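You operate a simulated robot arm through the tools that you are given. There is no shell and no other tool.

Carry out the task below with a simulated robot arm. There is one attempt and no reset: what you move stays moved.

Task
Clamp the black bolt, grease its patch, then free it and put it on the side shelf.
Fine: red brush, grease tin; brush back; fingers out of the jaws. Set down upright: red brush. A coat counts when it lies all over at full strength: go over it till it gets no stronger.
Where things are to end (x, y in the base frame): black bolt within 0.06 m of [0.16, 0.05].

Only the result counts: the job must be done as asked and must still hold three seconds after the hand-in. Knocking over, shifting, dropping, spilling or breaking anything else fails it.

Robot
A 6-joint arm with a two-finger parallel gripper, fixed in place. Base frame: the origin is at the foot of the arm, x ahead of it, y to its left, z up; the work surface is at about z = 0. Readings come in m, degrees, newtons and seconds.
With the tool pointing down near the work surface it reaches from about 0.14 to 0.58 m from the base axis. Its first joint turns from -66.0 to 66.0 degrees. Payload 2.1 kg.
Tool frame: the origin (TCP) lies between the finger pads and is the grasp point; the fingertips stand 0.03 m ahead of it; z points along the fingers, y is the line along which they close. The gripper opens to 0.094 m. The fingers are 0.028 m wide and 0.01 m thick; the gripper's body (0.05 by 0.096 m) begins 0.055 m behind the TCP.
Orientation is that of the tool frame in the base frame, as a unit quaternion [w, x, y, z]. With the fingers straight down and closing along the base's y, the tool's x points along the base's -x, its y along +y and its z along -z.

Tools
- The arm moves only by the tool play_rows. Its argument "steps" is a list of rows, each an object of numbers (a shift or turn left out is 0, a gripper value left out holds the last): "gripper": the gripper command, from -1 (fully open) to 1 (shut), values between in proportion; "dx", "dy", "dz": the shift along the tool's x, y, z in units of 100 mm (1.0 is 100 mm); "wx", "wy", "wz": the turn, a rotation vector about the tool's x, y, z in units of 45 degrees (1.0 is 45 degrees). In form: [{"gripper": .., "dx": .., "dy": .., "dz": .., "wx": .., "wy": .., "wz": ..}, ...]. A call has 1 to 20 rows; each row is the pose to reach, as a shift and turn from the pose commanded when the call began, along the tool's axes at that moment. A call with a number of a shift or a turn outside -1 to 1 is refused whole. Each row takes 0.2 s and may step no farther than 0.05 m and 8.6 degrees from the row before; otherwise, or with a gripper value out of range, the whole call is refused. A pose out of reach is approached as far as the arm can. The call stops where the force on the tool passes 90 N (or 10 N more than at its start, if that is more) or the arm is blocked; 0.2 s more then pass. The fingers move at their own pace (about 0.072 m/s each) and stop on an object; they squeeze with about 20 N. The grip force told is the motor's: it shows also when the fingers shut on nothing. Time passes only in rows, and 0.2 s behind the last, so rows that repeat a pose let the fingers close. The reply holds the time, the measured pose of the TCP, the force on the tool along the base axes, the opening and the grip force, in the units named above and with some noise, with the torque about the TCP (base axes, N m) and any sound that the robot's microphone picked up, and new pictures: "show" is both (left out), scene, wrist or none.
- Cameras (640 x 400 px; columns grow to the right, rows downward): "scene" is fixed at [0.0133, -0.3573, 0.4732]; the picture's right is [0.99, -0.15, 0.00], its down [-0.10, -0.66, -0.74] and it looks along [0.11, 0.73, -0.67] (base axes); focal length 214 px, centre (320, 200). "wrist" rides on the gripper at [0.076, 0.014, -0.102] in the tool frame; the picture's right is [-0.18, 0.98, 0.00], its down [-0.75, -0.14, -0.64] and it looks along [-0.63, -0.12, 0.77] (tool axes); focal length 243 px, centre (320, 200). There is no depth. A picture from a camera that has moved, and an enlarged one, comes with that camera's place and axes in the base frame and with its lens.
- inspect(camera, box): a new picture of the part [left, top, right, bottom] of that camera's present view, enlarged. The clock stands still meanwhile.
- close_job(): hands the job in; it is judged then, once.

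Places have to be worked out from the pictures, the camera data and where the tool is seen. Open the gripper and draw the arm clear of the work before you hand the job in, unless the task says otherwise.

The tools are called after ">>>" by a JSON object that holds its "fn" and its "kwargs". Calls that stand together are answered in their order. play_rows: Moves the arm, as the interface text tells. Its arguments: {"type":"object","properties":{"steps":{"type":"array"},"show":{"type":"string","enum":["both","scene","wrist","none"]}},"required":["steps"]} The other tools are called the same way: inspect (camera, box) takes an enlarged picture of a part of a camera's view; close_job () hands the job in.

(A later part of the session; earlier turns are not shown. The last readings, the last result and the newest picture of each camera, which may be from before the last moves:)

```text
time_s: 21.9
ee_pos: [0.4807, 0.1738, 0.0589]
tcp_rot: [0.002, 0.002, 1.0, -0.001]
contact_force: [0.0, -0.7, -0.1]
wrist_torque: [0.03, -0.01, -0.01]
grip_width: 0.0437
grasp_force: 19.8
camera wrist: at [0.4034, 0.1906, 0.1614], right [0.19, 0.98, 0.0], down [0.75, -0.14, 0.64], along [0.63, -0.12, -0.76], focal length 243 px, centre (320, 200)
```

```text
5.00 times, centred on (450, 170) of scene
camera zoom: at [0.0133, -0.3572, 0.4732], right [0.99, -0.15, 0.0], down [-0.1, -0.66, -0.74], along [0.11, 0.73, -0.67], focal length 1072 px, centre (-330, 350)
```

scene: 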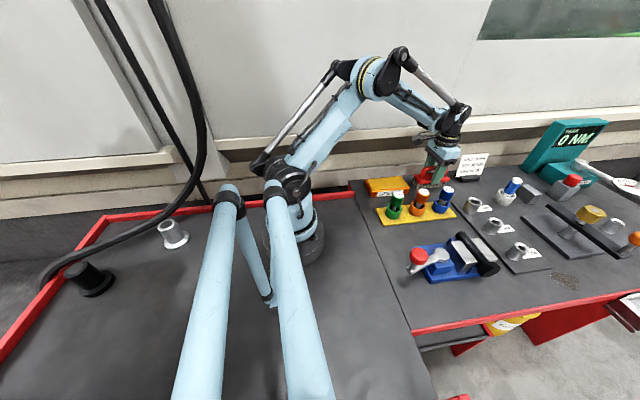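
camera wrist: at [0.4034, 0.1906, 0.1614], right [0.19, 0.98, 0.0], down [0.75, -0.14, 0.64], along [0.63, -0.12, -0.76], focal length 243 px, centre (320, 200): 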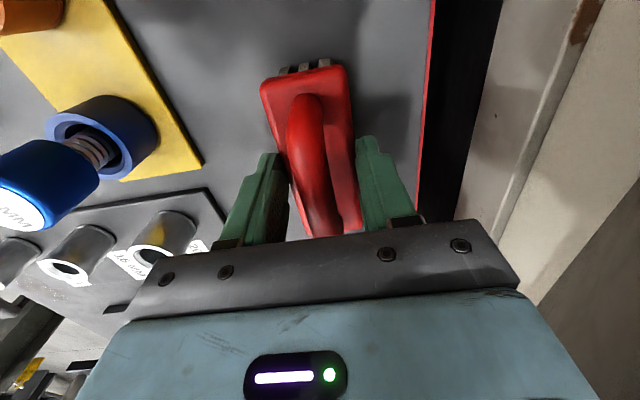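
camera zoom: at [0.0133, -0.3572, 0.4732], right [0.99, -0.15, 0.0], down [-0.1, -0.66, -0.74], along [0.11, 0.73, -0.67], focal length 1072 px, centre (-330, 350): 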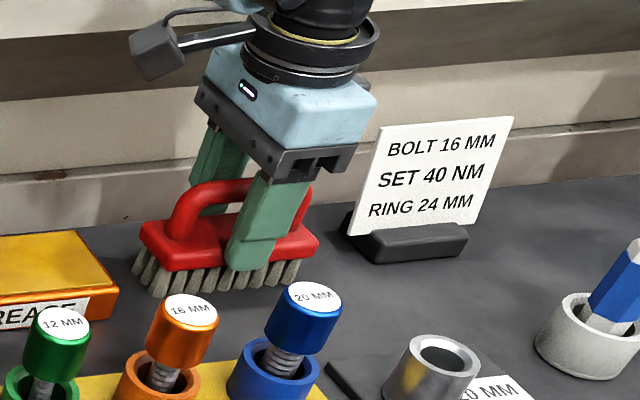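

Brush gripped (0.0437 m wide). I lift it 80 mm and carry it toward the tin centre (0.317, 0.167).

>>> {"fn": "play_rows", "kwargs": {"steps": [{"dz": -0.3}, {"dz": -0.6}, {"dz": -0.8}, {"dz": -0.8, "dx": 0.25}, {"dz": -0.8, "dx": 0.5, "dy": -0.03}, {"dz": -0.8, "dx": 0.8, "dy": -0.06}, {"dz": -0.8, "dx": 1.0, "dy": -0.1}], "show": "both"}}

>>> {"fn": "play_rows", "kwargs": {"steps": [{"dx": 0.3}, {"dx": 0.62}, {"dx": 0.62}], "show": "both"}}

>>> {"fn": "inspect", "kwargs": {"camera": "scene", "box": [340, 130, 440, 210]}}

```text
time_s: 23.5
ee_pos: [0.3797, 0.1655, 0.1382]
tcp_rot: [0.002, 0.002, 1.0, 0.0]
contact_force: [0.4, 0.7, 0.7]
wrist_torque: [0.0, 0.0, 0.03]
grip_width: 0.0
grasp_force: 20.2
camera wrist: at [0.3025, 0.1811, 0.2406], right [0.19, 0.98, 0.0], down [0.75, -0.14, 0.64], along [0.63, -0.12, -0.76], focal length 243 px, centre (320, 200)
```

scene: 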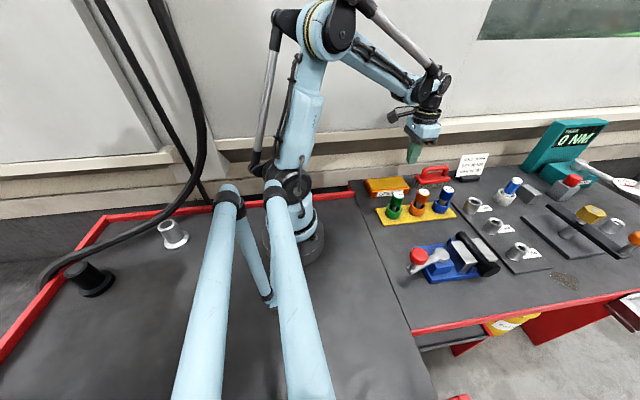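
wrist: 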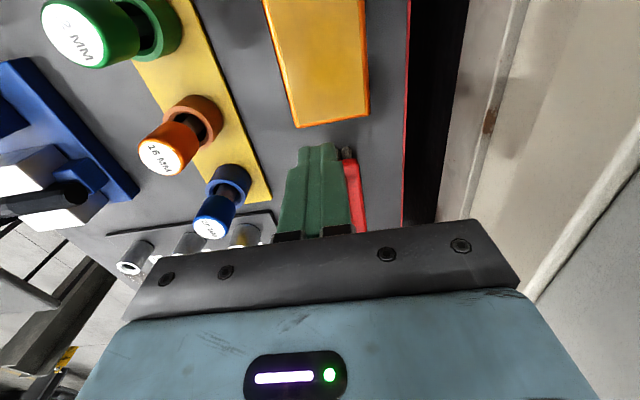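

```text
time_s: 24.3
ee_pos: [0.3186, 0.1674, 0.1389]
tcp_rot: [0.001, 0.001, 1.0, 0.001]
contact_force: [0.1, 0.1, -0.1]
wrist_torque: [0.0, -0.02, 0.01]
grip_width: 0.0001
grasp_force: 20.5
camera wrist: at [0.2421, 0.1822, 0.2412], right [0.19, 0.98, 0.0], down [0.75, -0.14, 0.64], along [0.63, -0.12, -0.76], focal length 243 px, centre (320, 200)
```

scene: 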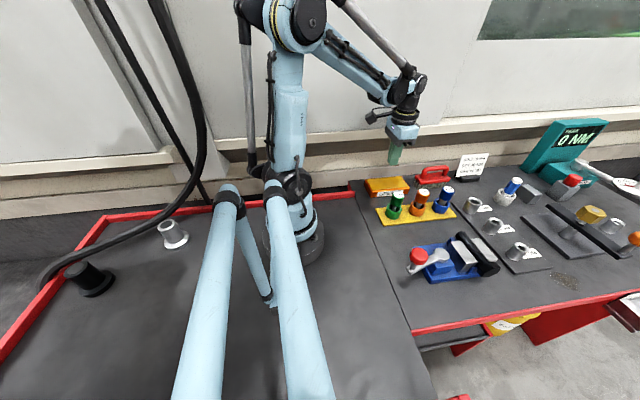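
wrist: 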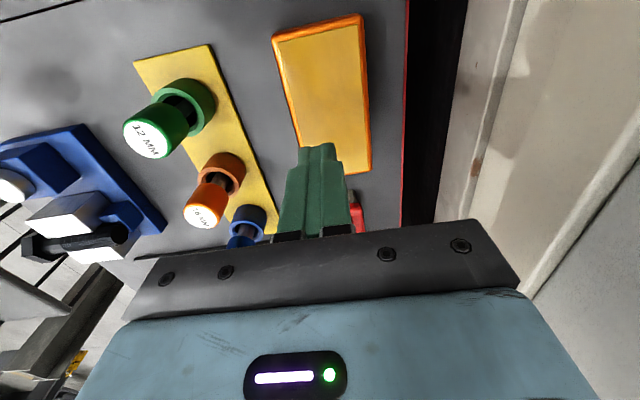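

```text
5.00 times, centred on (390, 170) of scene
camera zoom: at [0.0133, -0.3573, 0.4732], right [0.99, -0.15, 0.0], down [-0.1, -0.66, -0.74], along [0.11, 0.73, -0.67], focal length 1072 px, centre (-30, 350)
```

zoom: 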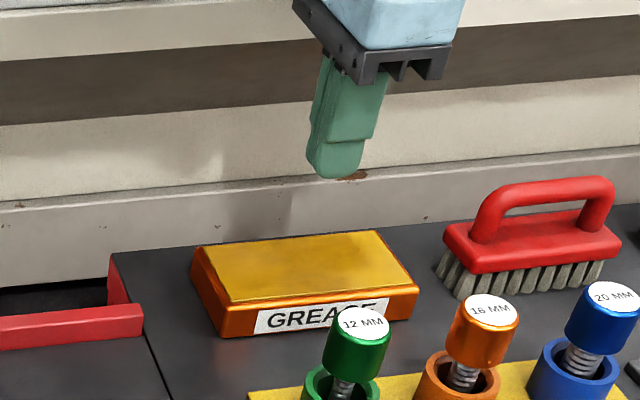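

The fingers slipped off the block's rounded edge on lifting; the brush is still standing in place. I go back, open, and regrip lower.

>>> {"fn": "play_rows", "kwargs": {"steps": [{"dx": -0.3, "dz": -0.3, "gripper": -1}, {"dx": -0.65, "dz": -0.6, "gripper": -1}, {"dx": -1.0, "dz": -0.6, "gripper": -1}], "show": "none"}}

>>> {"fn": "play_rows", "kwargs": {"steps": [{"dx": -0.3, "dy": 0.05}, {"dx": -0.62, "dy": 0.1}, {"dx": -0.62, "dy": 0.1, "dz": 0.3}, {"dx": -0.62, "dy": 0.1, "dz": 0.6}, {"dx": -0.62, "dy": 0.1, "dz": 0.6}], "show": "wrist"}}

>>> {"fn": "inspect", "kwargs": {"camera": "wrist", "box": [200, 0, 440, 220]}}

```text
time_s: 25.1
ee_pos: [0.4175, 0.1671, 0.2002]
tcp_rot: [0.002, 0.001, 1.0, 0.0]
contact_force: [0.0, 0.4, 0.2]
wrist_torque: [-0.05, -0.02, -0.06]
grip_width: 0.0941
grasp_force: 0.1
```

```text
time_s: 26.3
ee_pos: [0.4817, 0.1775, 0.139]
tcp_rot: [0.001, 0.002, 1.0, 0.0]
contact_force: [-0.4, 0.2, -0.7]
wrist_torque: [-0.02, 0.02, -0.02]
grip_width: 0.0941
grasp_force: 0.0
camera wrist: at [0.4044, 0.1924, 0.2416], right [0.19, 0.98, 0.0], down [0.75, -0.14, 0.64], along [0.63, -0.12, -0.76], focal length 243 px, centre (320, 200)
```

wrist: 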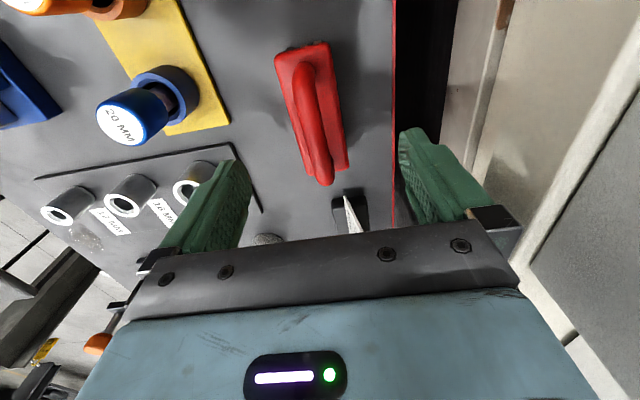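

```text
1.82 times, centred on (320, 110) of wrist
camera zoom: at [0.4044, 0.1924, 0.2416], right [0.19, 0.98, 0.0], down [0.75, -0.14, 0.64], along [0.63, -0.12, -0.76], focal length 441 px, centre (320, 364)
```

zoom: 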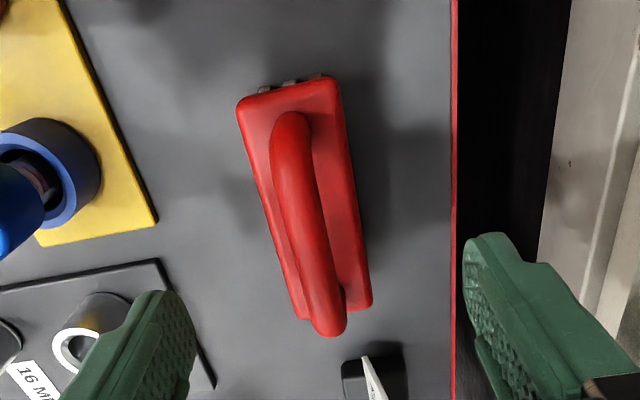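

Brush is still at (0.481, 0.176). I descend to TCP z≈0.047 so the pads fully cover the block sides, then close and lift a little to test.

>>> {"fn": "play_rows", "kwargs": {"steps": [{"dz": 0.4, "dy": -0.01}, {"dz": 0.7, "dy": -0.01}, {"dz": 0.915, "dy": -0.01}, {"dz": 0.915, "dy": -0.01, "gripper": 0.2}, {"dz": 0.915, "dy": -0.01, "gripper": 1}, {"dz": 0.915, "dy": -0.01, "gripper": 1}, {"dz": 0.915, "dy": -0.01, "gripper": 1}], "show": "none"}}

>>> {"fn": "play_rows", "kwargs": {"steps": [{"dz": -0.05}, {"dz": -0.12}, {"dz": -0.2}], "show": "both"}}

>>> {"fn": "inspect", "kwargs": {"camera": "scene", "box": [400, 130, 500, 210]}}

```text
time_s: 27.9
ee_pos: [0.4804, 0.1749, 0.0478]
tcp_rot: [0.002, 0.002, 1.0, 0.001]
contact_force: [0.0, -0.4, 0.6]
wrist_torque: [-0.02, 0.04, 0.0]
grip_width: 0.0437
grasp_force: 19.6
```

```text
time_s: 28.7
ee_pos: [0.4787, 0.1748, 0.0691]
tcp_rot: [0.002, 0.002, 1.0, 0.001]
contact_force: [0.4, -1.3, -1.5]
wrist_torque: [-0.01, 0.01, -0.02]
grip_width: 0.0435
grasp_force: 20.2
camera wrist: at [0.4028, 0.1903, 0.1715], right [0.19, 0.98, 0.0], down [0.75, -0.14, 0.64], along [0.63, -0.12, -0.76], focal length 243 px, centre (320, 200)
```

scene: 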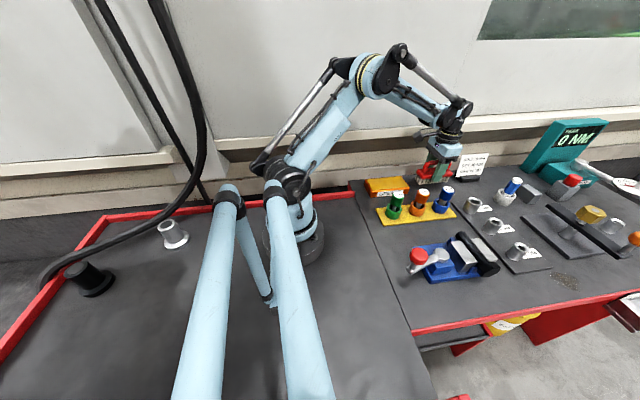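
wrist: 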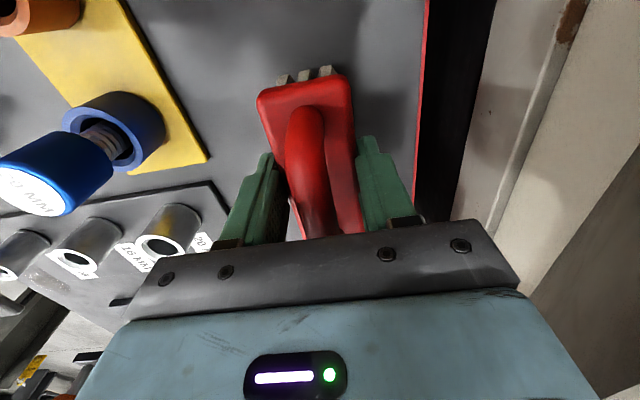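

```text
5.00 times, centred on (450, 170) of scene
camera zoom: at [0.0133, -0.3572, 0.4732], right [0.99, -0.15, 0.0], down [-0.1, -0.66, -0.74], along [0.11, 0.73, -0.67], focal length 1072 px, centre (-330, 350)
```

zoom: 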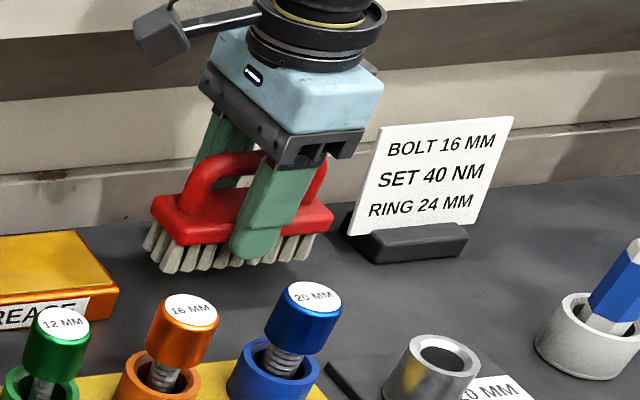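

The brush is lifted now. I carry it over the tin at a travel height of about 0.13.

>>> {"fn": "play_rows", "kwargs": {"steps": [{"dz": -0.3}, {"dz": -0.6}, {"dz": -0.62, "dx": 0.2}, {"dz": -0.62, "dx": 0.5, "dy": -0.03}, {"dz": -0.62, "dx": 0.8, "dy": -0.06}, {"dz": -0.62, "dx": 1.0, "dy": -0.08}], "show": "none"}}

>>> {"fn": "play_rows", "kwargs": {"steps": [{"dx": 0.3}, {"dx": 0.62}, {"dx": 0.62}], "show": "both"}}

>>> {"fn": "inspect", "kwargs": {"camera": "scene", "box": [340, 130, 440, 210]}}

>>> {"fn": "inspect", "kwargs": {"camera": "wrist", "box": [200, 0, 440, 220]}}

```text
time_s: 30.1
ee_pos: [0.3799, 0.1654, 0.1292]
tcp_rot: [0.002, 0.001, 1.0, 0.0]
contact_force: [-0.3, 0.6, -1.6]
wrist_torque: [-0.01, 0.04, 0.01]
grip_width: 0.0434
grasp_force: 19.9
```

```text
time_s: 30.9
ee_pos: [0.3176, 0.166, 0.1295]
tcp_rot: [0.001, 0.001, 1.0, 0.0]
contact_force: [-0.8, 0.6, -1.1]
wrist_torque: [-0.01, 0.04, -0.02]
grip_width: 0.0433
grasp_force: 19.7
camera wrist: at [0.2408, 0.1813, 0.2322], right [0.19, 0.98, 0.0], down [0.75, -0.14, 0.64], along [0.63, -0.12, -0.76], focal length 243 px, centre (320, 200)
```

scene: 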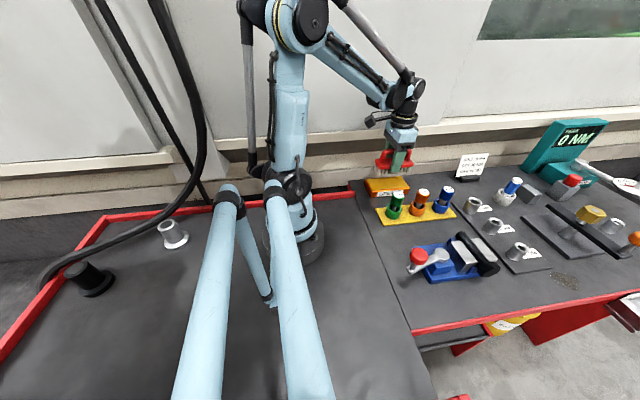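
wrist: 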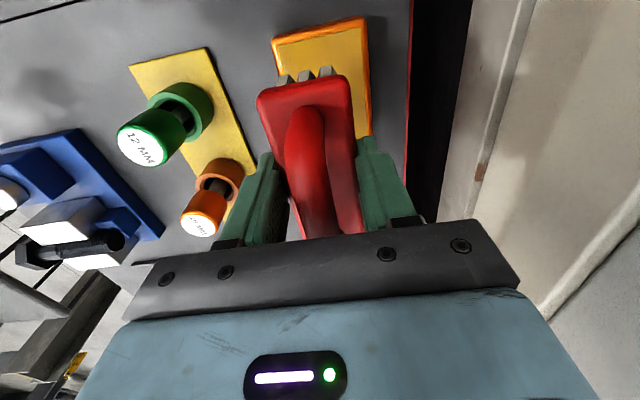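

```text
5.00 times, centred on (390, 170) of scene
camera zoom: at [0.0133, -0.3572, 0.4732], right [0.99, -0.15, 0.0], down [-0.1, -0.66, -0.74], along [0.11, 0.73, -0.67], focal length 1072 px, centre (-30, 350)
```

zoom: 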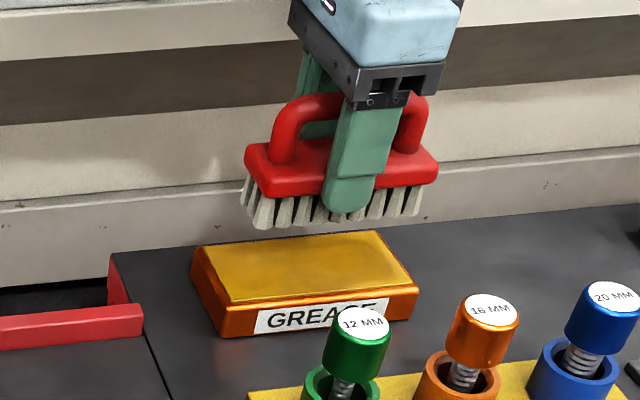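

```text
1.82 times, centred on (320, 110) of wrist
camera zoom: at [0.2408, 0.1813, 0.2322], right [0.19, 0.98, 0.0], down [0.75, -0.14, 0.64], along [0.63, -0.12, -0.76], focal length 441 px, centre (320, 364)
```

zoom: 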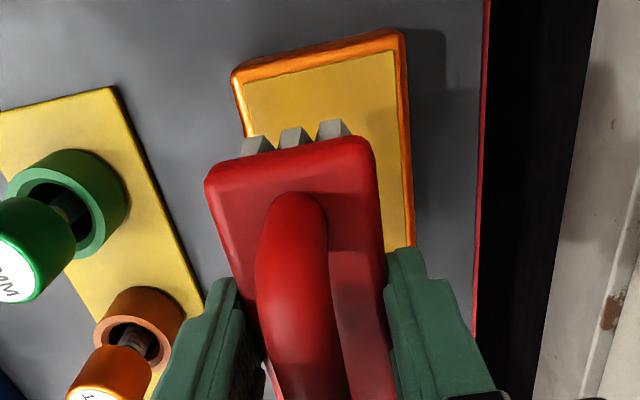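

Tin centre refined to about (0.319, 0.173). I centre the brush and lower it into the grease slowly.

>>> {"fn": "play_rows", "kwargs": {"steps": [{"dy": 0.06}, {"dy": 0.06, "dz": 0.2}, {"dy": 0.06, "dz": 0.38}, {"dy": 0.06, "dz": 0.42}, {"dy": 0.06, "dz": 0.45}, {"dy": 0.06, "dz": 0.47}], "show": "scene"}}

>>> {"fn": "inspect", "kwargs": {"camera": "scene", "box": [340, 130, 440, 210]}}

```text
time_s: 32.3
ee_pos: [0.3189, 0.1747, 0.0825]
tcp_rot: [0.002, 0.002, 1.0, -0.001]
contact_force: [0.5, 0.4, -1.2]
wrist_torque: [0.03, 0.01, -0.01]
grip_width: 0.0436
grasp_force: 19.9
```

scene: 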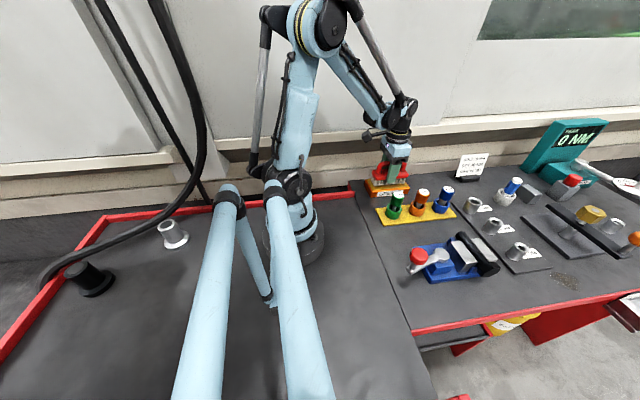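

```text
5.00 times, centred on (390, 170) of scene
camera zoom: at [0.0133, -0.3572, 0.4732], right [0.99, -0.15, 0.0], down [-0.1, -0.66, -0.74], along [0.11, 0.73, -0.67], focal length 1072 px, centre (-30, 350)
```

zoom: 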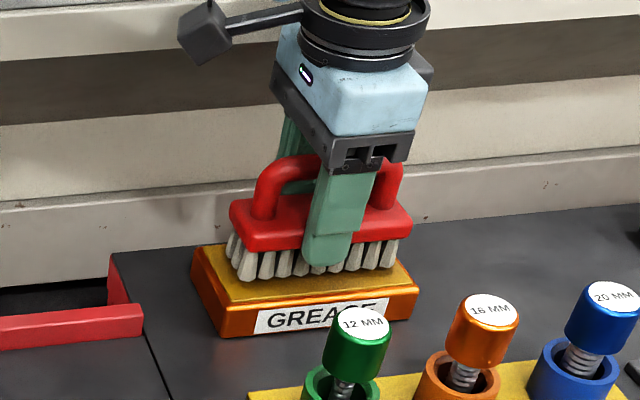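

No contact yet. I go down further in 2 mm steps.

>>> {"fn": "play_rows", "kwargs": {"steps": [{"dz": 0.02}, {"dz": 0.04}, {"dz": 0.06}, {"dz": 0.08}], "show": "none"}}

>>> {"fn": "inspect", "kwargs": {"camera": "scene", "box": [360, 150, 420, 200]}}

```text
time_s: 33.3
ee_pos: [0.3179, 0.1734, 0.076]
tcp_rot: [0.002, 0.002, 1.0, 0.0]
contact_force: [0.2, 0.5, 17.7]
wrist_torque: [-0.01, 0.07, 0.03]
grip_width: 0.0438
grasp_force: 19.9
```

```text
8.00 times, centred on (390, 175) of scene
camera zoom: at [0.0133, -0.3573, 0.4732], right [0.99, -0.15, 0.0], down [-0.1, -0.66, -0.74], along [0.11, 0.73, -0.67], focal length 1716 px, centre (-240, 400)
```

zoom: 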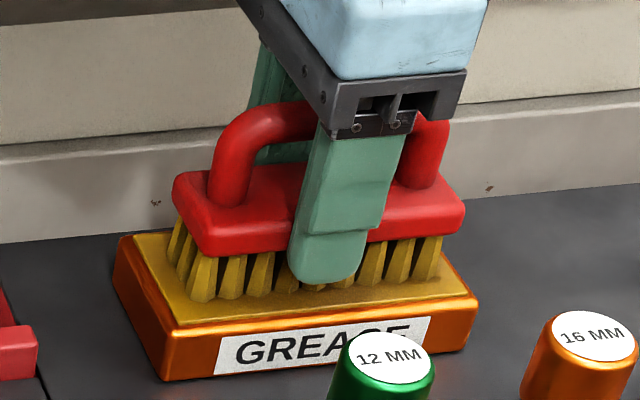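

The bristles are now coated yellow with 18 N contact, so the brush is loaded. I lift and travel toward the vise, yawing 90° so the brush lies along the bolt.

>>> {"fn": "play_rows", "kwargs": {"steps": [{"dz": -0.1}, {"dz": -0.4}, {"dz": -0.7}, {"dz": -1.0}, {"dz": -1.0}], "show": "scene"}}

>>> {"fn": "play_rows", "kwargs": {"steps": [{"dz": -0.25, "wz": -0.1}, {"dz": -0.3, "dy": -0.2, "dx": -0.1, "wz": -0.25}, {"dz": -0.3, "dy": -0.4, "dx": -0.2, "wz": -0.4}, {"dz": -0.3, "dy": -0.6, "dx": -0.3, "wz": -0.55}, {"dz": -0.3, "dy": -0.8, "dx": -0.4, "wz": -0.7}, {"dz": -0.3, "dy": -1.0, "dx": -0.4, "wz": -0.85}, {"dz": -0.3, "dy": -1.0, "dx": -0.4, "wz": -1.0}], "show": "none"}}

>>> {"fn": "play_rows", "kwargs": {"steps": [{"dx": 0.05, "dy": -0.12, "wz": -0.15}, {"dx": 0.1, "dy": -0.3, "wz": -0.3}, {"dx": 0.2, "dy": -0.5, "wz": -0.45}, {"dx": 0.3, "dy": -0.7, "wz": -0.6}, {"dx": 0.424, "dy": -0.99, "wz": -0.75}, {"dx": 0.424, "dy": -0.99, "wz": -0.88}, {"dx": 0.424, "dy": -0.99, "wz": -1.0}, {"dx": 0.424, "dy": -0.99, "wz": -1.0}], "show": "both"}}

```text
time_s: 34.5
ee_pos: [0.318, 0.1738, 0.1753]
tcp_rot: [0.001, 0.002, 1.0, 0.0]
contact_force: [0.4, -0.1, -1.3]
wrist_torque: [-0.02, 0.03, 0.03]
grip_width: 0.0436
grasp_force: 20.4
```

scene: 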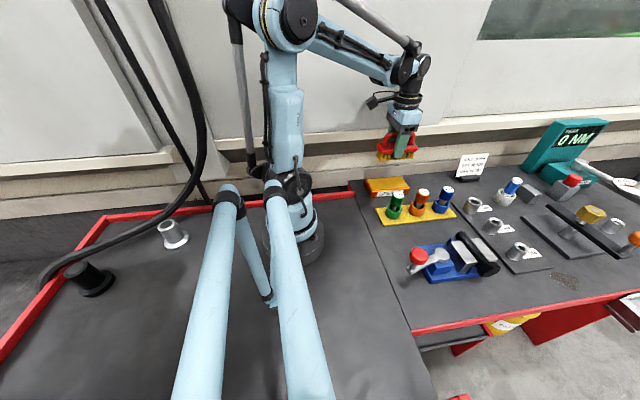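

```text
time_s: 36.1
ee_pos: [0.3591, 0.0715, 0.2057]
tcp_rot: [0.002, -0.382, 0.924, 0.0]
contact_force: [-0.6, 0.6, -2.1]
wrist_torque: [0.0, 0.01, 0.02]
grip_width: 0.0436
grasp_force: 19.8
```

```text
time_s: 37.9
ee_pos: [0.3974, -0.0271, 0.2071]
tcp_rot: [0.001, -0.707, 0.707, -0.001]
contact_force: [0.1, 1.1, -1.1]
wrist_torque: [-0.05, 0.0, -0.01]
grip_width: 0.0435
grasp_force: 20.0
camera wrist: at [0.3818, -0.1021, 0.3085], right [-0.98, 0.19, 0.0], down [0.14, 0.75, 0.64], along [0.12, 0.63, -0.77], focal length 243 px, centre (320, 200)
```

scene: 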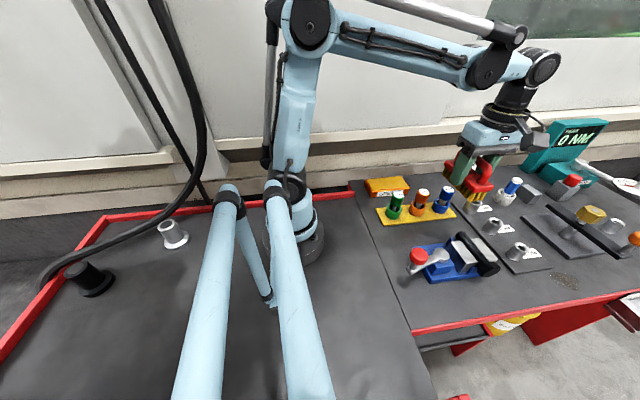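
wrist: 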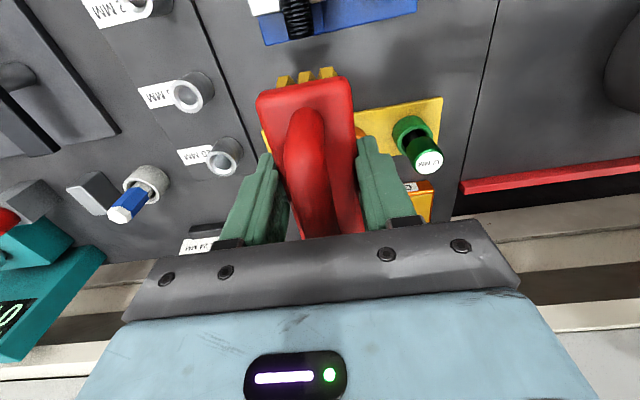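

Brush is aligned along y. I move it over the bolt's threaded part (x≈0.401, y≈−0.100) and stop just above for a check.

>>> {"fn": "play_rows", "kwargs": {"steps": [{"dx": 0.3, "dy": -0.02}, {"dx": 0.6, "dy": -0.03}, {"dx": 0.73, "dy": -0.03}, {"dx": 0.73, "dy": -0.03, "dz": 0.3}, {"dx": 0.73, "dy": -0.03, "dz": 0.6}, {"dx": 0.73, "dy": -0.03, "dz": 0.75}, {"dx": 0.73, "dy": -0.03, "dz": 0.75}], "show": "both"}}

>>> {"fn": "inspect", "kwargs": {"camera": "scene", "box": [420, 200, 520, 290]}}

>>> {"fn": "inspect", "kwargs": {"camera": "wrist", "box": [200, 0, 440, 220]}}

```text
time_s: 39.5
ee_pos: [0.4006, -0.101, 0.1299]
tcp_rot: [0.001, -0.705, 0.709, -0.001]
contact_force: [-0.4, 0.9, -1.9]
wrist_torque: [-0.02, -0.04, -0.02]
grip_width: 0.0431
grasp_force: 19.4
camera wrist: at [0.3851, -0.1759, 0.2321], right [-0.98, 0.19, 0.0], down [0.14, 0.75, 0.64], along [0.12, 0.63, -0.77], focal length 243 px, centre (320, 200)
```

scene: 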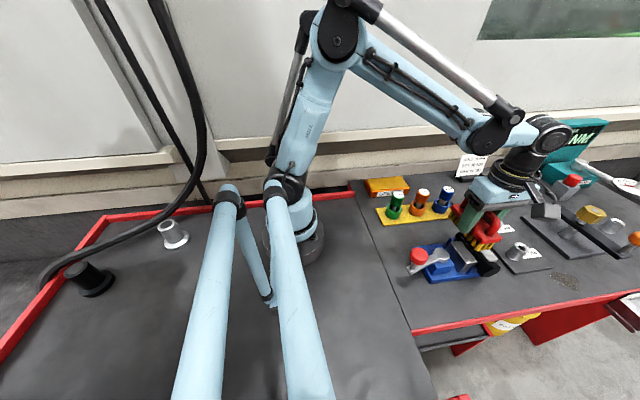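
wrist: 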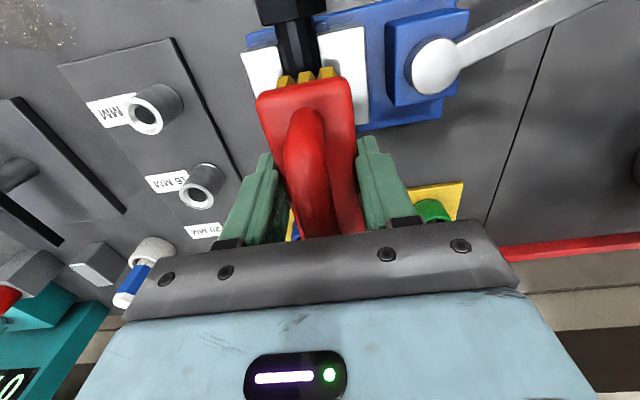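

```text
4.44 times, centred on (470, 245) of scene
camera zoom: at [0.0133, -0.3573, 0.4732], right [0.99, -0.15, 0.0], down [-0.1, -0.66, -0.74], along [0.11, 0.73, -0.67], focal length 953 px, centre (-347, 0)
```

zoom: 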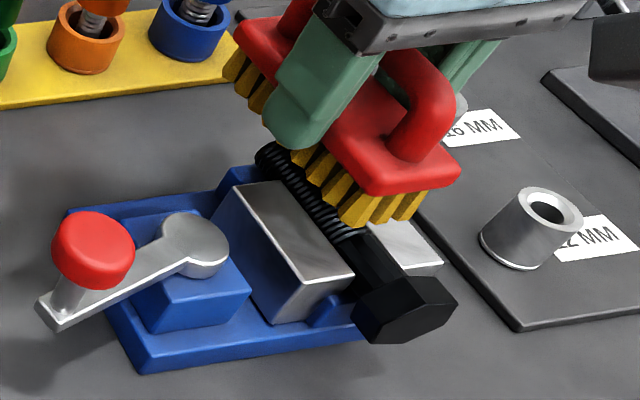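

```text
1.82 times, centred on (320, 110) of wrist
camera zoom: at [0.3851, -0.1759, 0.2321], right [-0.98, 0.19, 0.0], down [0.14, 0.75, 0.64], along [0.12, 0.63, -0.77], focal length 441 px, centre (320, 364)
```

zoom: 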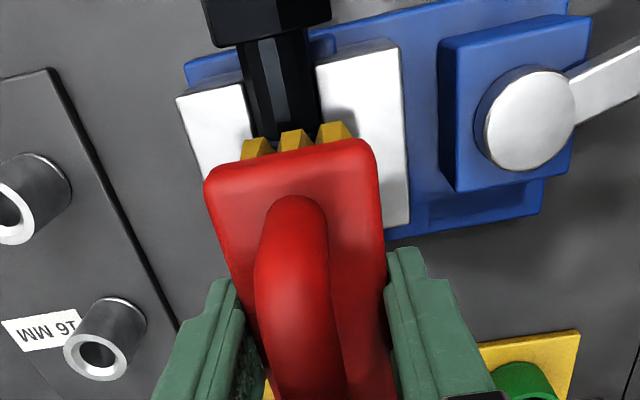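

The brush is aligned over the thread (bolt axis x≈0.402, head's inner face y≈−0.17). I lower slowly until I feel contact.

>>> {"fn": "play_rows", "kwargs": {"steps": [{"dy": -0.015, "dz": 0.05}, {"dy": -0.015, "dz": 0.1}, {"dy": -0.015, "dz": 0.13}, {"dy": -0.015, "dz": 0.15}], "show": "none"}}

>>> {"fn": "play_rows", "kwargs": {"steps": [{"dz": 0.02}, {"dz": 0.04}, {"dz": 0.05}], "show": "none"}}

>>> {"fn": "inspect", "kwargs": {"camera": "scene", "box": [420, 200, 520, 290]}}

```text
time_s: 40.5
ee_pos: [0.4023, -0.1, 0.1155]
tcp_rot: [0.002, -0.705, 0.709, -0.001]
contact_force: [0.4, -0.1, -1.8]
wrist_torque: [0.01, 0.01, -0.01]
grip_width: 0.0436
grasp_force: 20.6
```

```text
time_s: 41.3
ee_pos: [0.4026, -0.0987, 0.1124]
tcp_rot: [0.0, -0.706, 0.708, 0.0]
contact_force: [-5.5, 0.9, 61.4]
wrist_torque: [-0.1, 0.13, -0.02]
grip_width: 0.0438
grasp_force: 19.7
```

```text
4.44 times, centred on (470, 245) of scene
camera zoom: at [0.0131, -0.3572, 0.4733], right [0.99, -0.15, 0.0], down [-0.1, -0.66, -0.74], along [0.11, 0.73, -0.67], focal length 953 px, centre (-347, 0)
```

zoom: 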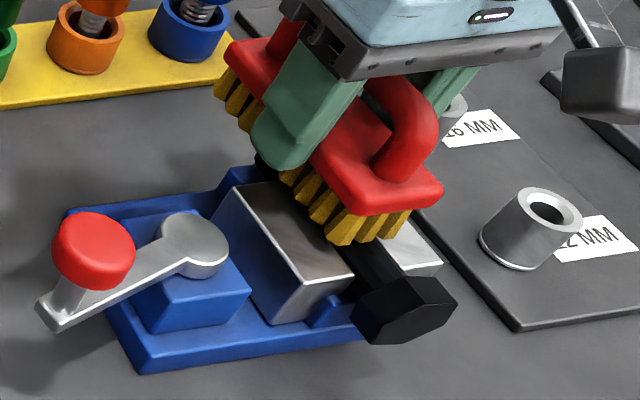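

Contact is at TCP z≈0.1135 and 61 N is too hard; I back off 1.5 mm and stroke back and forth along the thread.

>>> {"fn": "play_rows", "kwargs": {"steps": [{"dz": -0.015}, {"dz": -0.015, "dx": -0.05}, {"dz": -0.015, "dx": -0.1}, {"dz": -0.015, "dx": -0.15}, {"dz": -0.015, "dx": -0.1}, {"dz": -0.015, "dx": -0.05}, {"dz": -0.015, "dx": 0}, {"dz": -0.015, "dx": 0.05}], "show": "none"}}

>>> {"fn": "inspect", "kwargs": {"camera": "scene", "box": [420, 200, 520, 290]}}

```text
time_s: 43.1
ee_pos: [0.4028, -0.1051, 0.1133]
tcp_rot: [0.001, -0.706, 0.708, -0.001]
contact_force: [0.6, 0.7, 0.0]
wrist_torque: [0.04, 0.02, -0.02]
grip_width: 0.0435
grasp_force: 19.4
```

```text
4.44 times, centred on (470, 245) of scene
camera zoom: at [0.0133, -0.3572, 0.4732], right [0.99, -0.15, 0.0], down [-0.1, -0.66, -0.74], along [0.11, 0.73, -0.67], focal length 953 px, centre (-347, 0)
```

zoom: 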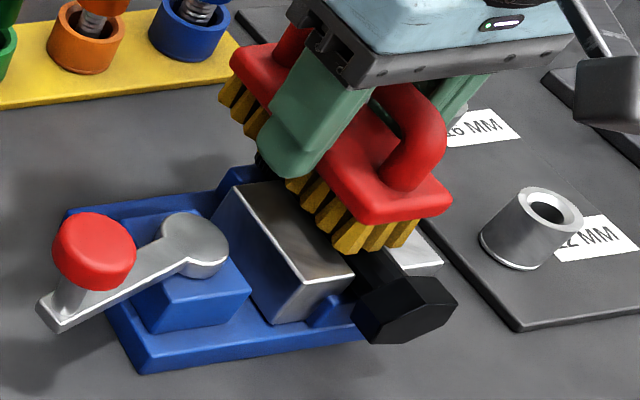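

Barely touching now (about 1 N). I lower 0.8 mm and stroke several times over the thread.

>>> {"fn": "play_rows", "kwargs": {"steps": [{"dz": 0.008}, {"dz": 0.008, "dx": -0.06}, {"dz": 0.008, "dx": -0.12}, {"dz": 0.008, "dx": -0.18}, {"dz": 0.008, "dx": -0.24}, {"dz": 0.008, "dx": -0.18}, {"dz": 0.008, "dx": -0.12}, {"dz": 0.008, "dx": -0.06}, {"dz": 0.008, "dx": 0}], "show": "none"}}

>>> {"fn": "play_rows", "kwargs": {"steps": [{"dz": 0.0, "dx": -0.06}, {"dx": -0.12}, {"dx": -0.18}, {"dx": -0.24}, {"dx": -0.24}], "show": "both"}}

>>> {"fn": "inspect", "kwargs": {"camera": "scene", "box": [420, 200, 520, 290]}}

>>> {"fn": "inspect", "kwargs": {"camera": "wrist", "box": [200, 0, 440, 220]}}

```text
time_s: 45.1
ee_pos: [0.4023, -0.1053, 0.1116]
tcp_rot: [0.002, -0.706, 0.708, 0.0]
contact_force: [-0.6, 18.3, 51.1]
wrist_torque: [0.42, -0.06, -0.03]
grip_width: 0.0437
grasp_force: 19.5
```

```text
time_s: 46.3
ee_pos: [0.4025, -0.0803, 0.1124]
tcp_rot: [0.0, -0.706, 0.708, -0.003]
contact_force: [1.3, -14.6, 45.0]
wrist_torque: [-0.64, -0.14, 0.01]
grip_width: 0.0437
grasp_force: 20.4
camera wrist: at [0.3869, -0.1559, 0.2147], right [-0.98, 0.19, 0.0], down [0.14, 0.76, 0.64], along [0.12, 0.63, -0.77], focal length 243 px, centre (320, 200)
```

scene: 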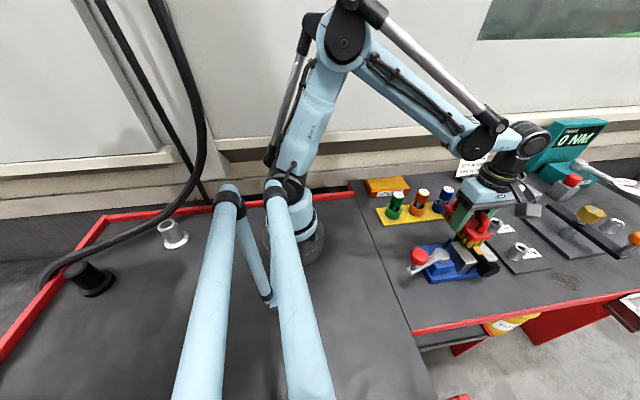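
wrist: 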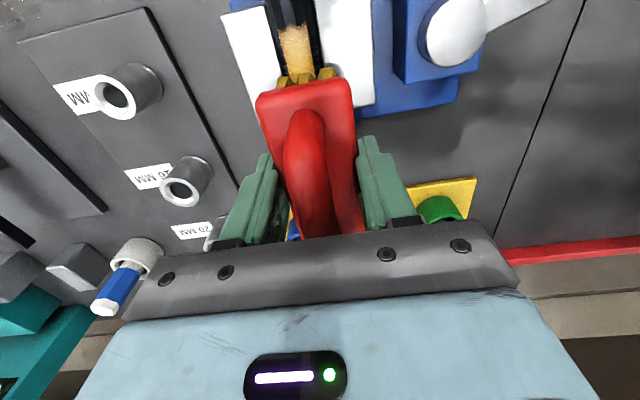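

```text
4.44 times, centred on (470, 245) of scene
camera zoom: at [0.0132, -0.3572, 0.4733], right [0.99, -0.15, 0.0], down [-0.1, -0.66, -0.74], along [0.11, 0.73, -0.67], focal length 953 px, centre (-347, 0)
```

zoom: 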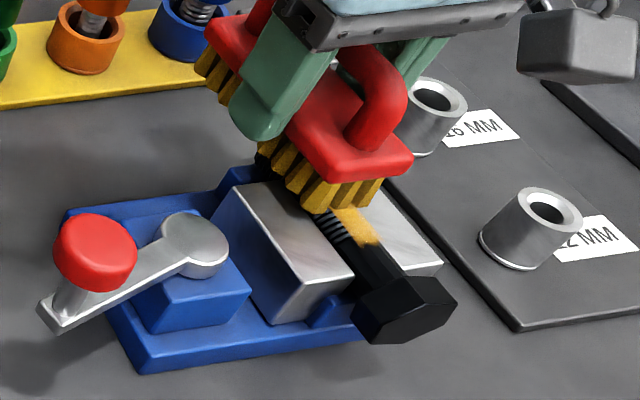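

```text
1.82 times, centred on (320, 110) of wrist
camera zoom: at [0.3869, -0.1559, 0.2147], right [-0.98, 0.19, 0.0], down [0.14, 0.76, 0.64], along [0.12, 0.63, -0.77], focal length 441 px, centre (320, 364)
```

zoom: 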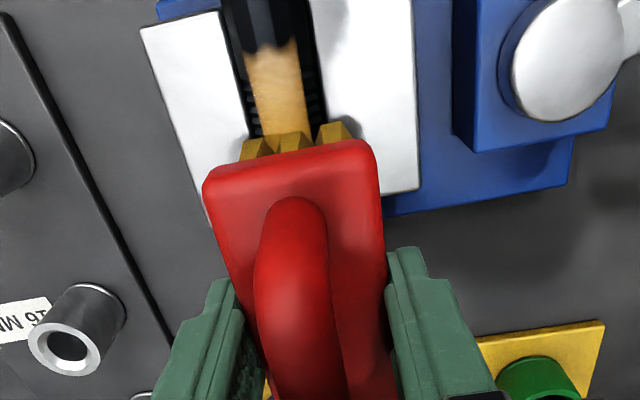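

The grease strip shows on top of the bolt but is still pale. I keep stroking over the full length (brush centre y −0.075 to −0.115) at slightly lighter pressure.

>>> {"fn": "play_rows", "kwargs": {"steps": [{"dz": -0.004, "dx": 0.08}, {"dz": -0.004, "dx": 0.16}, {"dz": -0.004, "dx": 0.24}, {"dz": -0.004, "dx": 0.29}, {"dz": -0.004, "dx": 0.34}, {"dz": -0.004, "dx": 0.26}, {"dz": -0.004, "dx": 0.18}, {"dz": -0.004, "dx": 0.1}, {"dz": -0.004, "dx": 0.02}, {"dz": -0.004, "dx": -0.05}, {"dz": -0.004, "dx": 0.03}, {"dz": -0.004, "dx": 0.11}, {"dz": -0.004, "dx": 0.19}, {"dz": -0.004, "dx": 0.27}, {"dz": -0.004, "dx": 0.34}, {"dz": -0.004, "dx": 0.26}, {"dz": -0.004, "dx": 0.18}, {"dz": -0.004, "dx": 0.1}, {"dz": -0.004, "dx": 0.02}, {"dz": -0.004, "dx": -0.05}], "show": "both"}}

>>> {"fn": "inspect", "kwargs": {"camera": "scene", "box": [420, 200, 520, 290]}}

>>> {"fn": "inspect", "kwargs": {"camera": "wrist", "box": [200, 0, 440, 220]}}

```text
time_s: 50.5
ee_pos: [0.4028, -0.0758, 0.1118]
tcp_rot: [0.001, -0.706, 0.708, -0.003]
contact_force: [0.3, -9.8, 25.5]
wrist_torque: [-0.57, -0.02, 0.0]
grip_width: 0.0438
grasp_force: 19.6
camera wrist: at [0.3866, -0.1514, 0.2147], right [-0.98, 0.19, 0.0], down [0.14, 0.75, 0.64], along [0.12, 0.63, -0.77], focal length 243 px, centre (320, 200)
```

scene: 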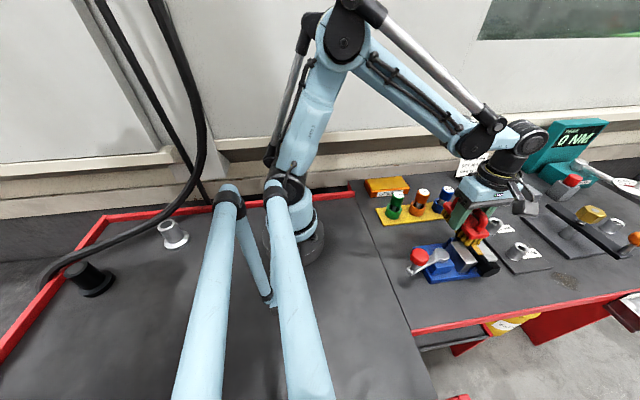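
wrist: 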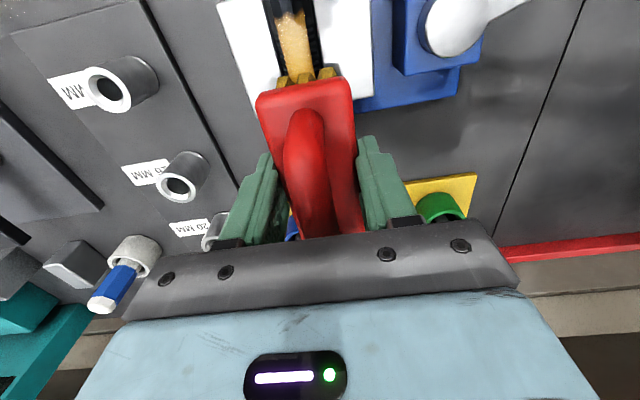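

```text
4.44 times, centred on (470, 245) of scene
camera zoom: at [0.0132, -0.3572, 0.4732], right [0.99, -0.15, 0.0], down [-0.1, -0.66, -0.74], along [0.11, 0.73, -0.67], focal length 953 px, centre (-347, 0)
```

zoom: 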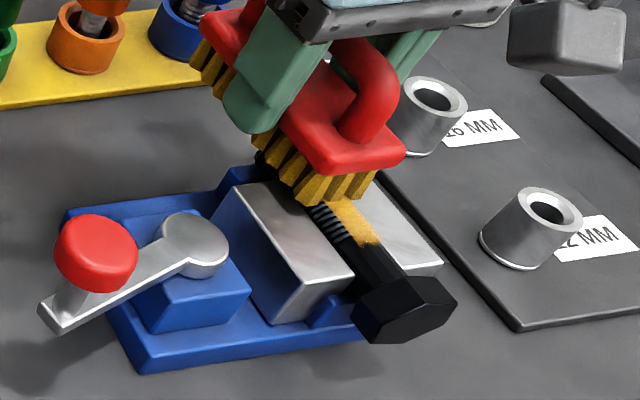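

```text
1.82 times, centred on (320, 110) of wrist
camera zoom: at [0.3866, -0.1514, 0.2147], right [-0.98, 0.19, 0.0], down [0.14, 0.75, 0.64], along [0.12, 0.63, -0.77], focal length 441 px, centre (320, 364)
```

zoom: 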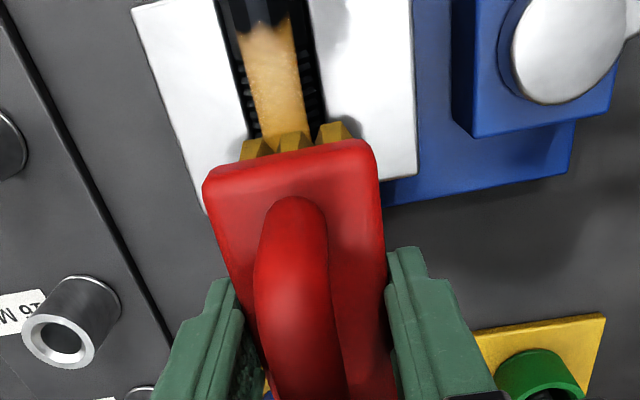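

The coat's near edge is fixed at y≈−0.149, so that is the patch end. I do another full set of strokes, then compare the colour.

>>> {"fn": "play_rows", "kwargs": {"steps": [{"dx": 0.08}, {"dx": 0.16}, {"dx": 0.24}, {"dx": 0.32}, {"dx": 0.4}, {"dx": 0.32}, {"dx": 0.24}, {"dx": 0.16}, {"dx": 0.08}, {"dx": 0.0}, {"dx": 0.08}, {"dx": 0.16}, {"dx": 0.24}, {"dx": 0.32}, {"dx": 0.4}, {"dx": 0.32}, {"dx": 0.24}, {"dx": 0.16}, {"dx": 0.08}, {"dx": 0.0}], "show": "none"}}

>>> {"fn": "inspect", "kwargs": {"camera": "wrist", "box": [200, 0, 440, 220]}}

>>> {"fn": "inspect", "kwargs": {"camera": "scene", "box": [420, 200, 520, 290]}}

```text
time_s: 54.7
ee_pos: [0.4009, -0.0748, 0.1123]
tcp_rot: [0.002, -0.706, 0.708, -0.001]
contact_force: [1.2, -11.1, 34.4]
wrist_torque: [-0.67, -0.08, -0.06]
grip_width: 0.0436
grasp_force: 20.1
```

```text
1.82 times, centred on (320, 110) of wrist
camera zoom: at [0.3855, -0.1509, 0.2147], right [-0.98, 0.19, 0.0], down [0.14, 0.75, 0.64], along [0.12, 0.63, -0.77], focal length 441 px, centre (320, 364)
```

zoom: 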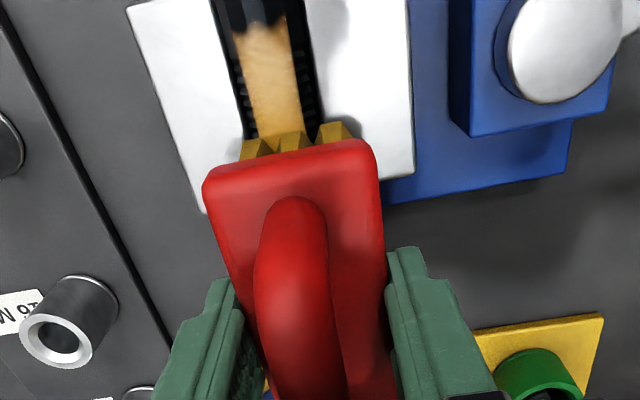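

```text
4.44 times, centred on (470, 245) of scene
camera zoom: at [0.0132, -0.3572, 0.4733], right [0.99, -0.15, 0.0], down [-0.1, -0.66, -0.74], along [0.11, 0.73, -0.67], focal length 953 px, centre (-347, 0)
```

zoom: 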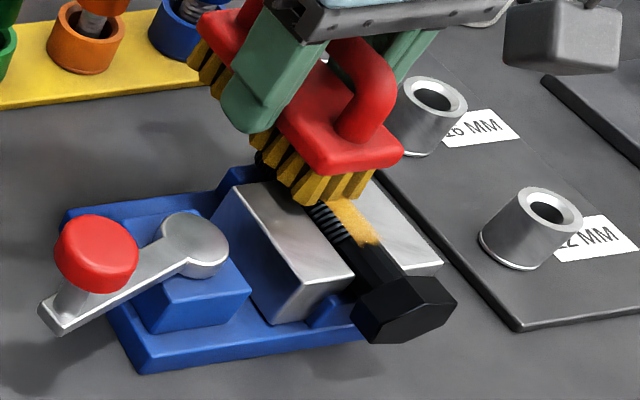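

The coat is a bit denser. I do another set, then lift the brush to see the entire patch.

>>> {"fn": "play_rows", "kwargs": {"steps": [{"dx": 0.08}, {"dx": 0.16}, {"dx": 0.24}, {"dx": 0.32}, {"dx": 0.4}, {"dx": 0.32}, {"dx": 0.24}, {"dx": 0.16}, {"dx": 0.08}, {"dx": 0.0}, {"dx": 0.08}, {"dx": 0.16}, {"dx": 0.24}, {"dx": 0.32}, {"dx": 0.4}, {"dx": 0.32}, {"dx": 0.24}, {"dx": 0.16}, {"dx": 0.08}, {"dx": 0.0}], "show": "none"}}

>>> {"fn": "inspect", "kwargs": {"camera": "wrist", "box": [200, 0, 440, 220]}}

>>> {"fn": "play_rows", "kwargs": {"steps": [{"dz": -0.1}, {"dz": -0.3, "dx": -0.2}, {"dz": -0.5, "dx": -0.5}, {"dz": -0.7, "dx": -0.8}, {"dz": -0.7, "dx": -0.8}], "show": "both"}}

>>> {"fn": "inspect", "kwargs": {"camera": "wrist", "box": [220, 0, 380, 100]}}

>>> {"fn": "inspect", "kwargs": {"camera": "scene", "box": [440, 220, 510, 280]}}

```text
time_s: 58.9
ee_pos: [0.4014, -0.0751, 0.1122]
tcp_rot: [0.001, -0.706, 0.709, -0.002]
contact_force: [0.6, -11.8, 36.4]
wrist_torque: [-0.69, -0.08, -0.03]
grip_width: 0.0437
grasp_force: 20.3
```

```text
1.82 times, centred on (320, 110) of wrist
camera zoom: at [0.3865, -0.1512, 0.2147], right [-0.98, 0.19, 0.0], down [0.14, 0.75, 0.64], along [0.12, 0.63, -0.77], focal length 441 px, centre (320, 364)
```

zoom: 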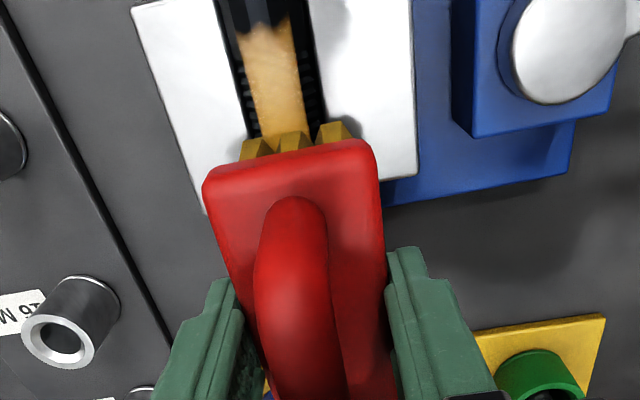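

```text
time_s: 60.1
ee_pos: [0.4027, 0.0039, 0.1833]
tcp_rot: [0.002, -0.706, 0.708, -0.001]
contact_force: [-0.3, -0.7, -1.1]
wrist_torque: [0.0, 0.01, -0.03]
grip_width: 0.0434
grasp_force: 19.6
camera wrist: at [0.3876, -0.0698, 0.2853], right [-0.98, 0.19, 0.0], down [0.14, 0.75, 0.64], along [0.12, 0.63, -0.77], focal length 243 px, centre (320, 200)
```

scene: 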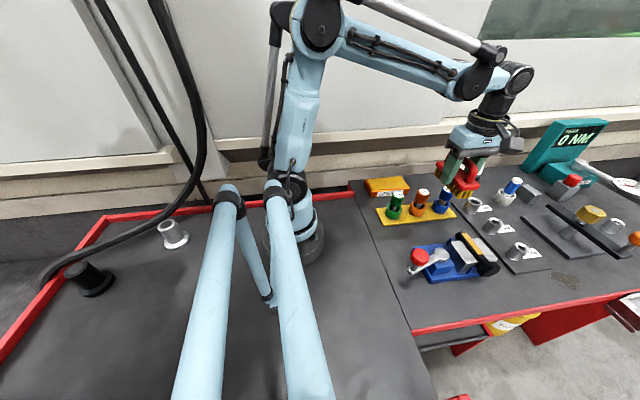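
wrist: 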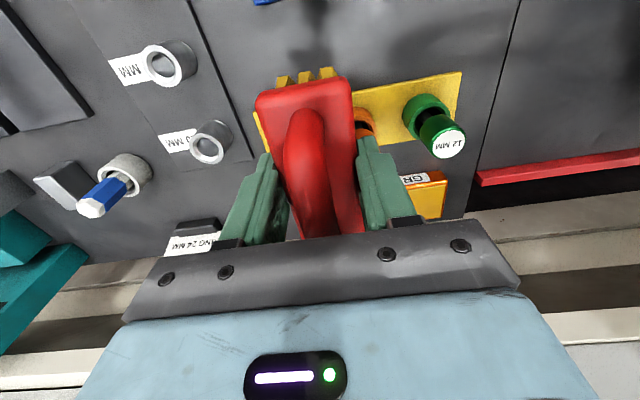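

```text
4.00 times, centred on (300, 50) of wrist
camera zoom: at [0.3876, -0.0698, 0.2853], right [-0.98, 0.19, 0.0], down [0.14, 0.75, 0.64], along [0.12, 0.63, -0.77], focal length 970 px, centre (400, 800)
```

zoom: 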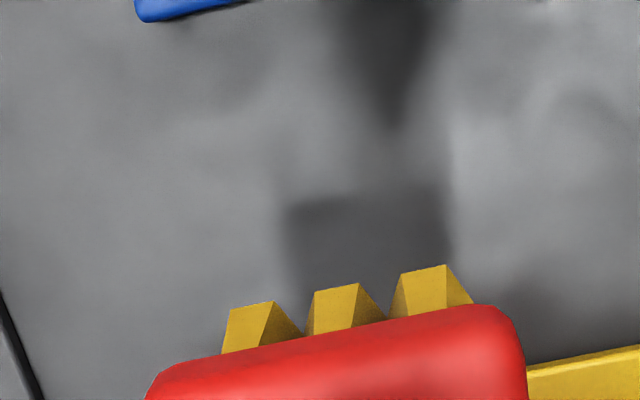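

```text
6.67 times, centred on (475, 250) of scene
camera zoom: at [0.0133, -0.3572, 0.4732], right [0.99, -0.15, 0.0], down [-0.1, -0.66, -0.74], along [0.11, 0.73, -0.67], focal length 1430 px, centre (-713, -133)
```

zoom: 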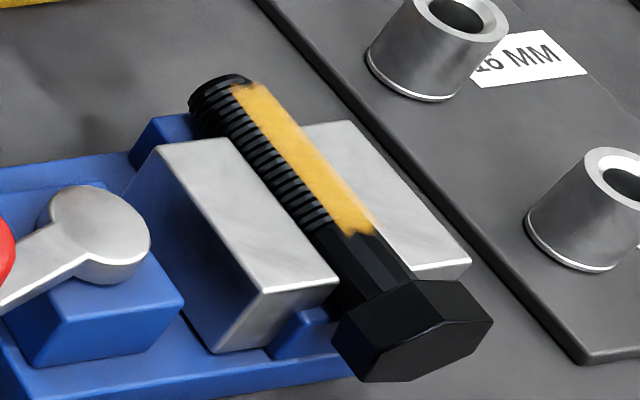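

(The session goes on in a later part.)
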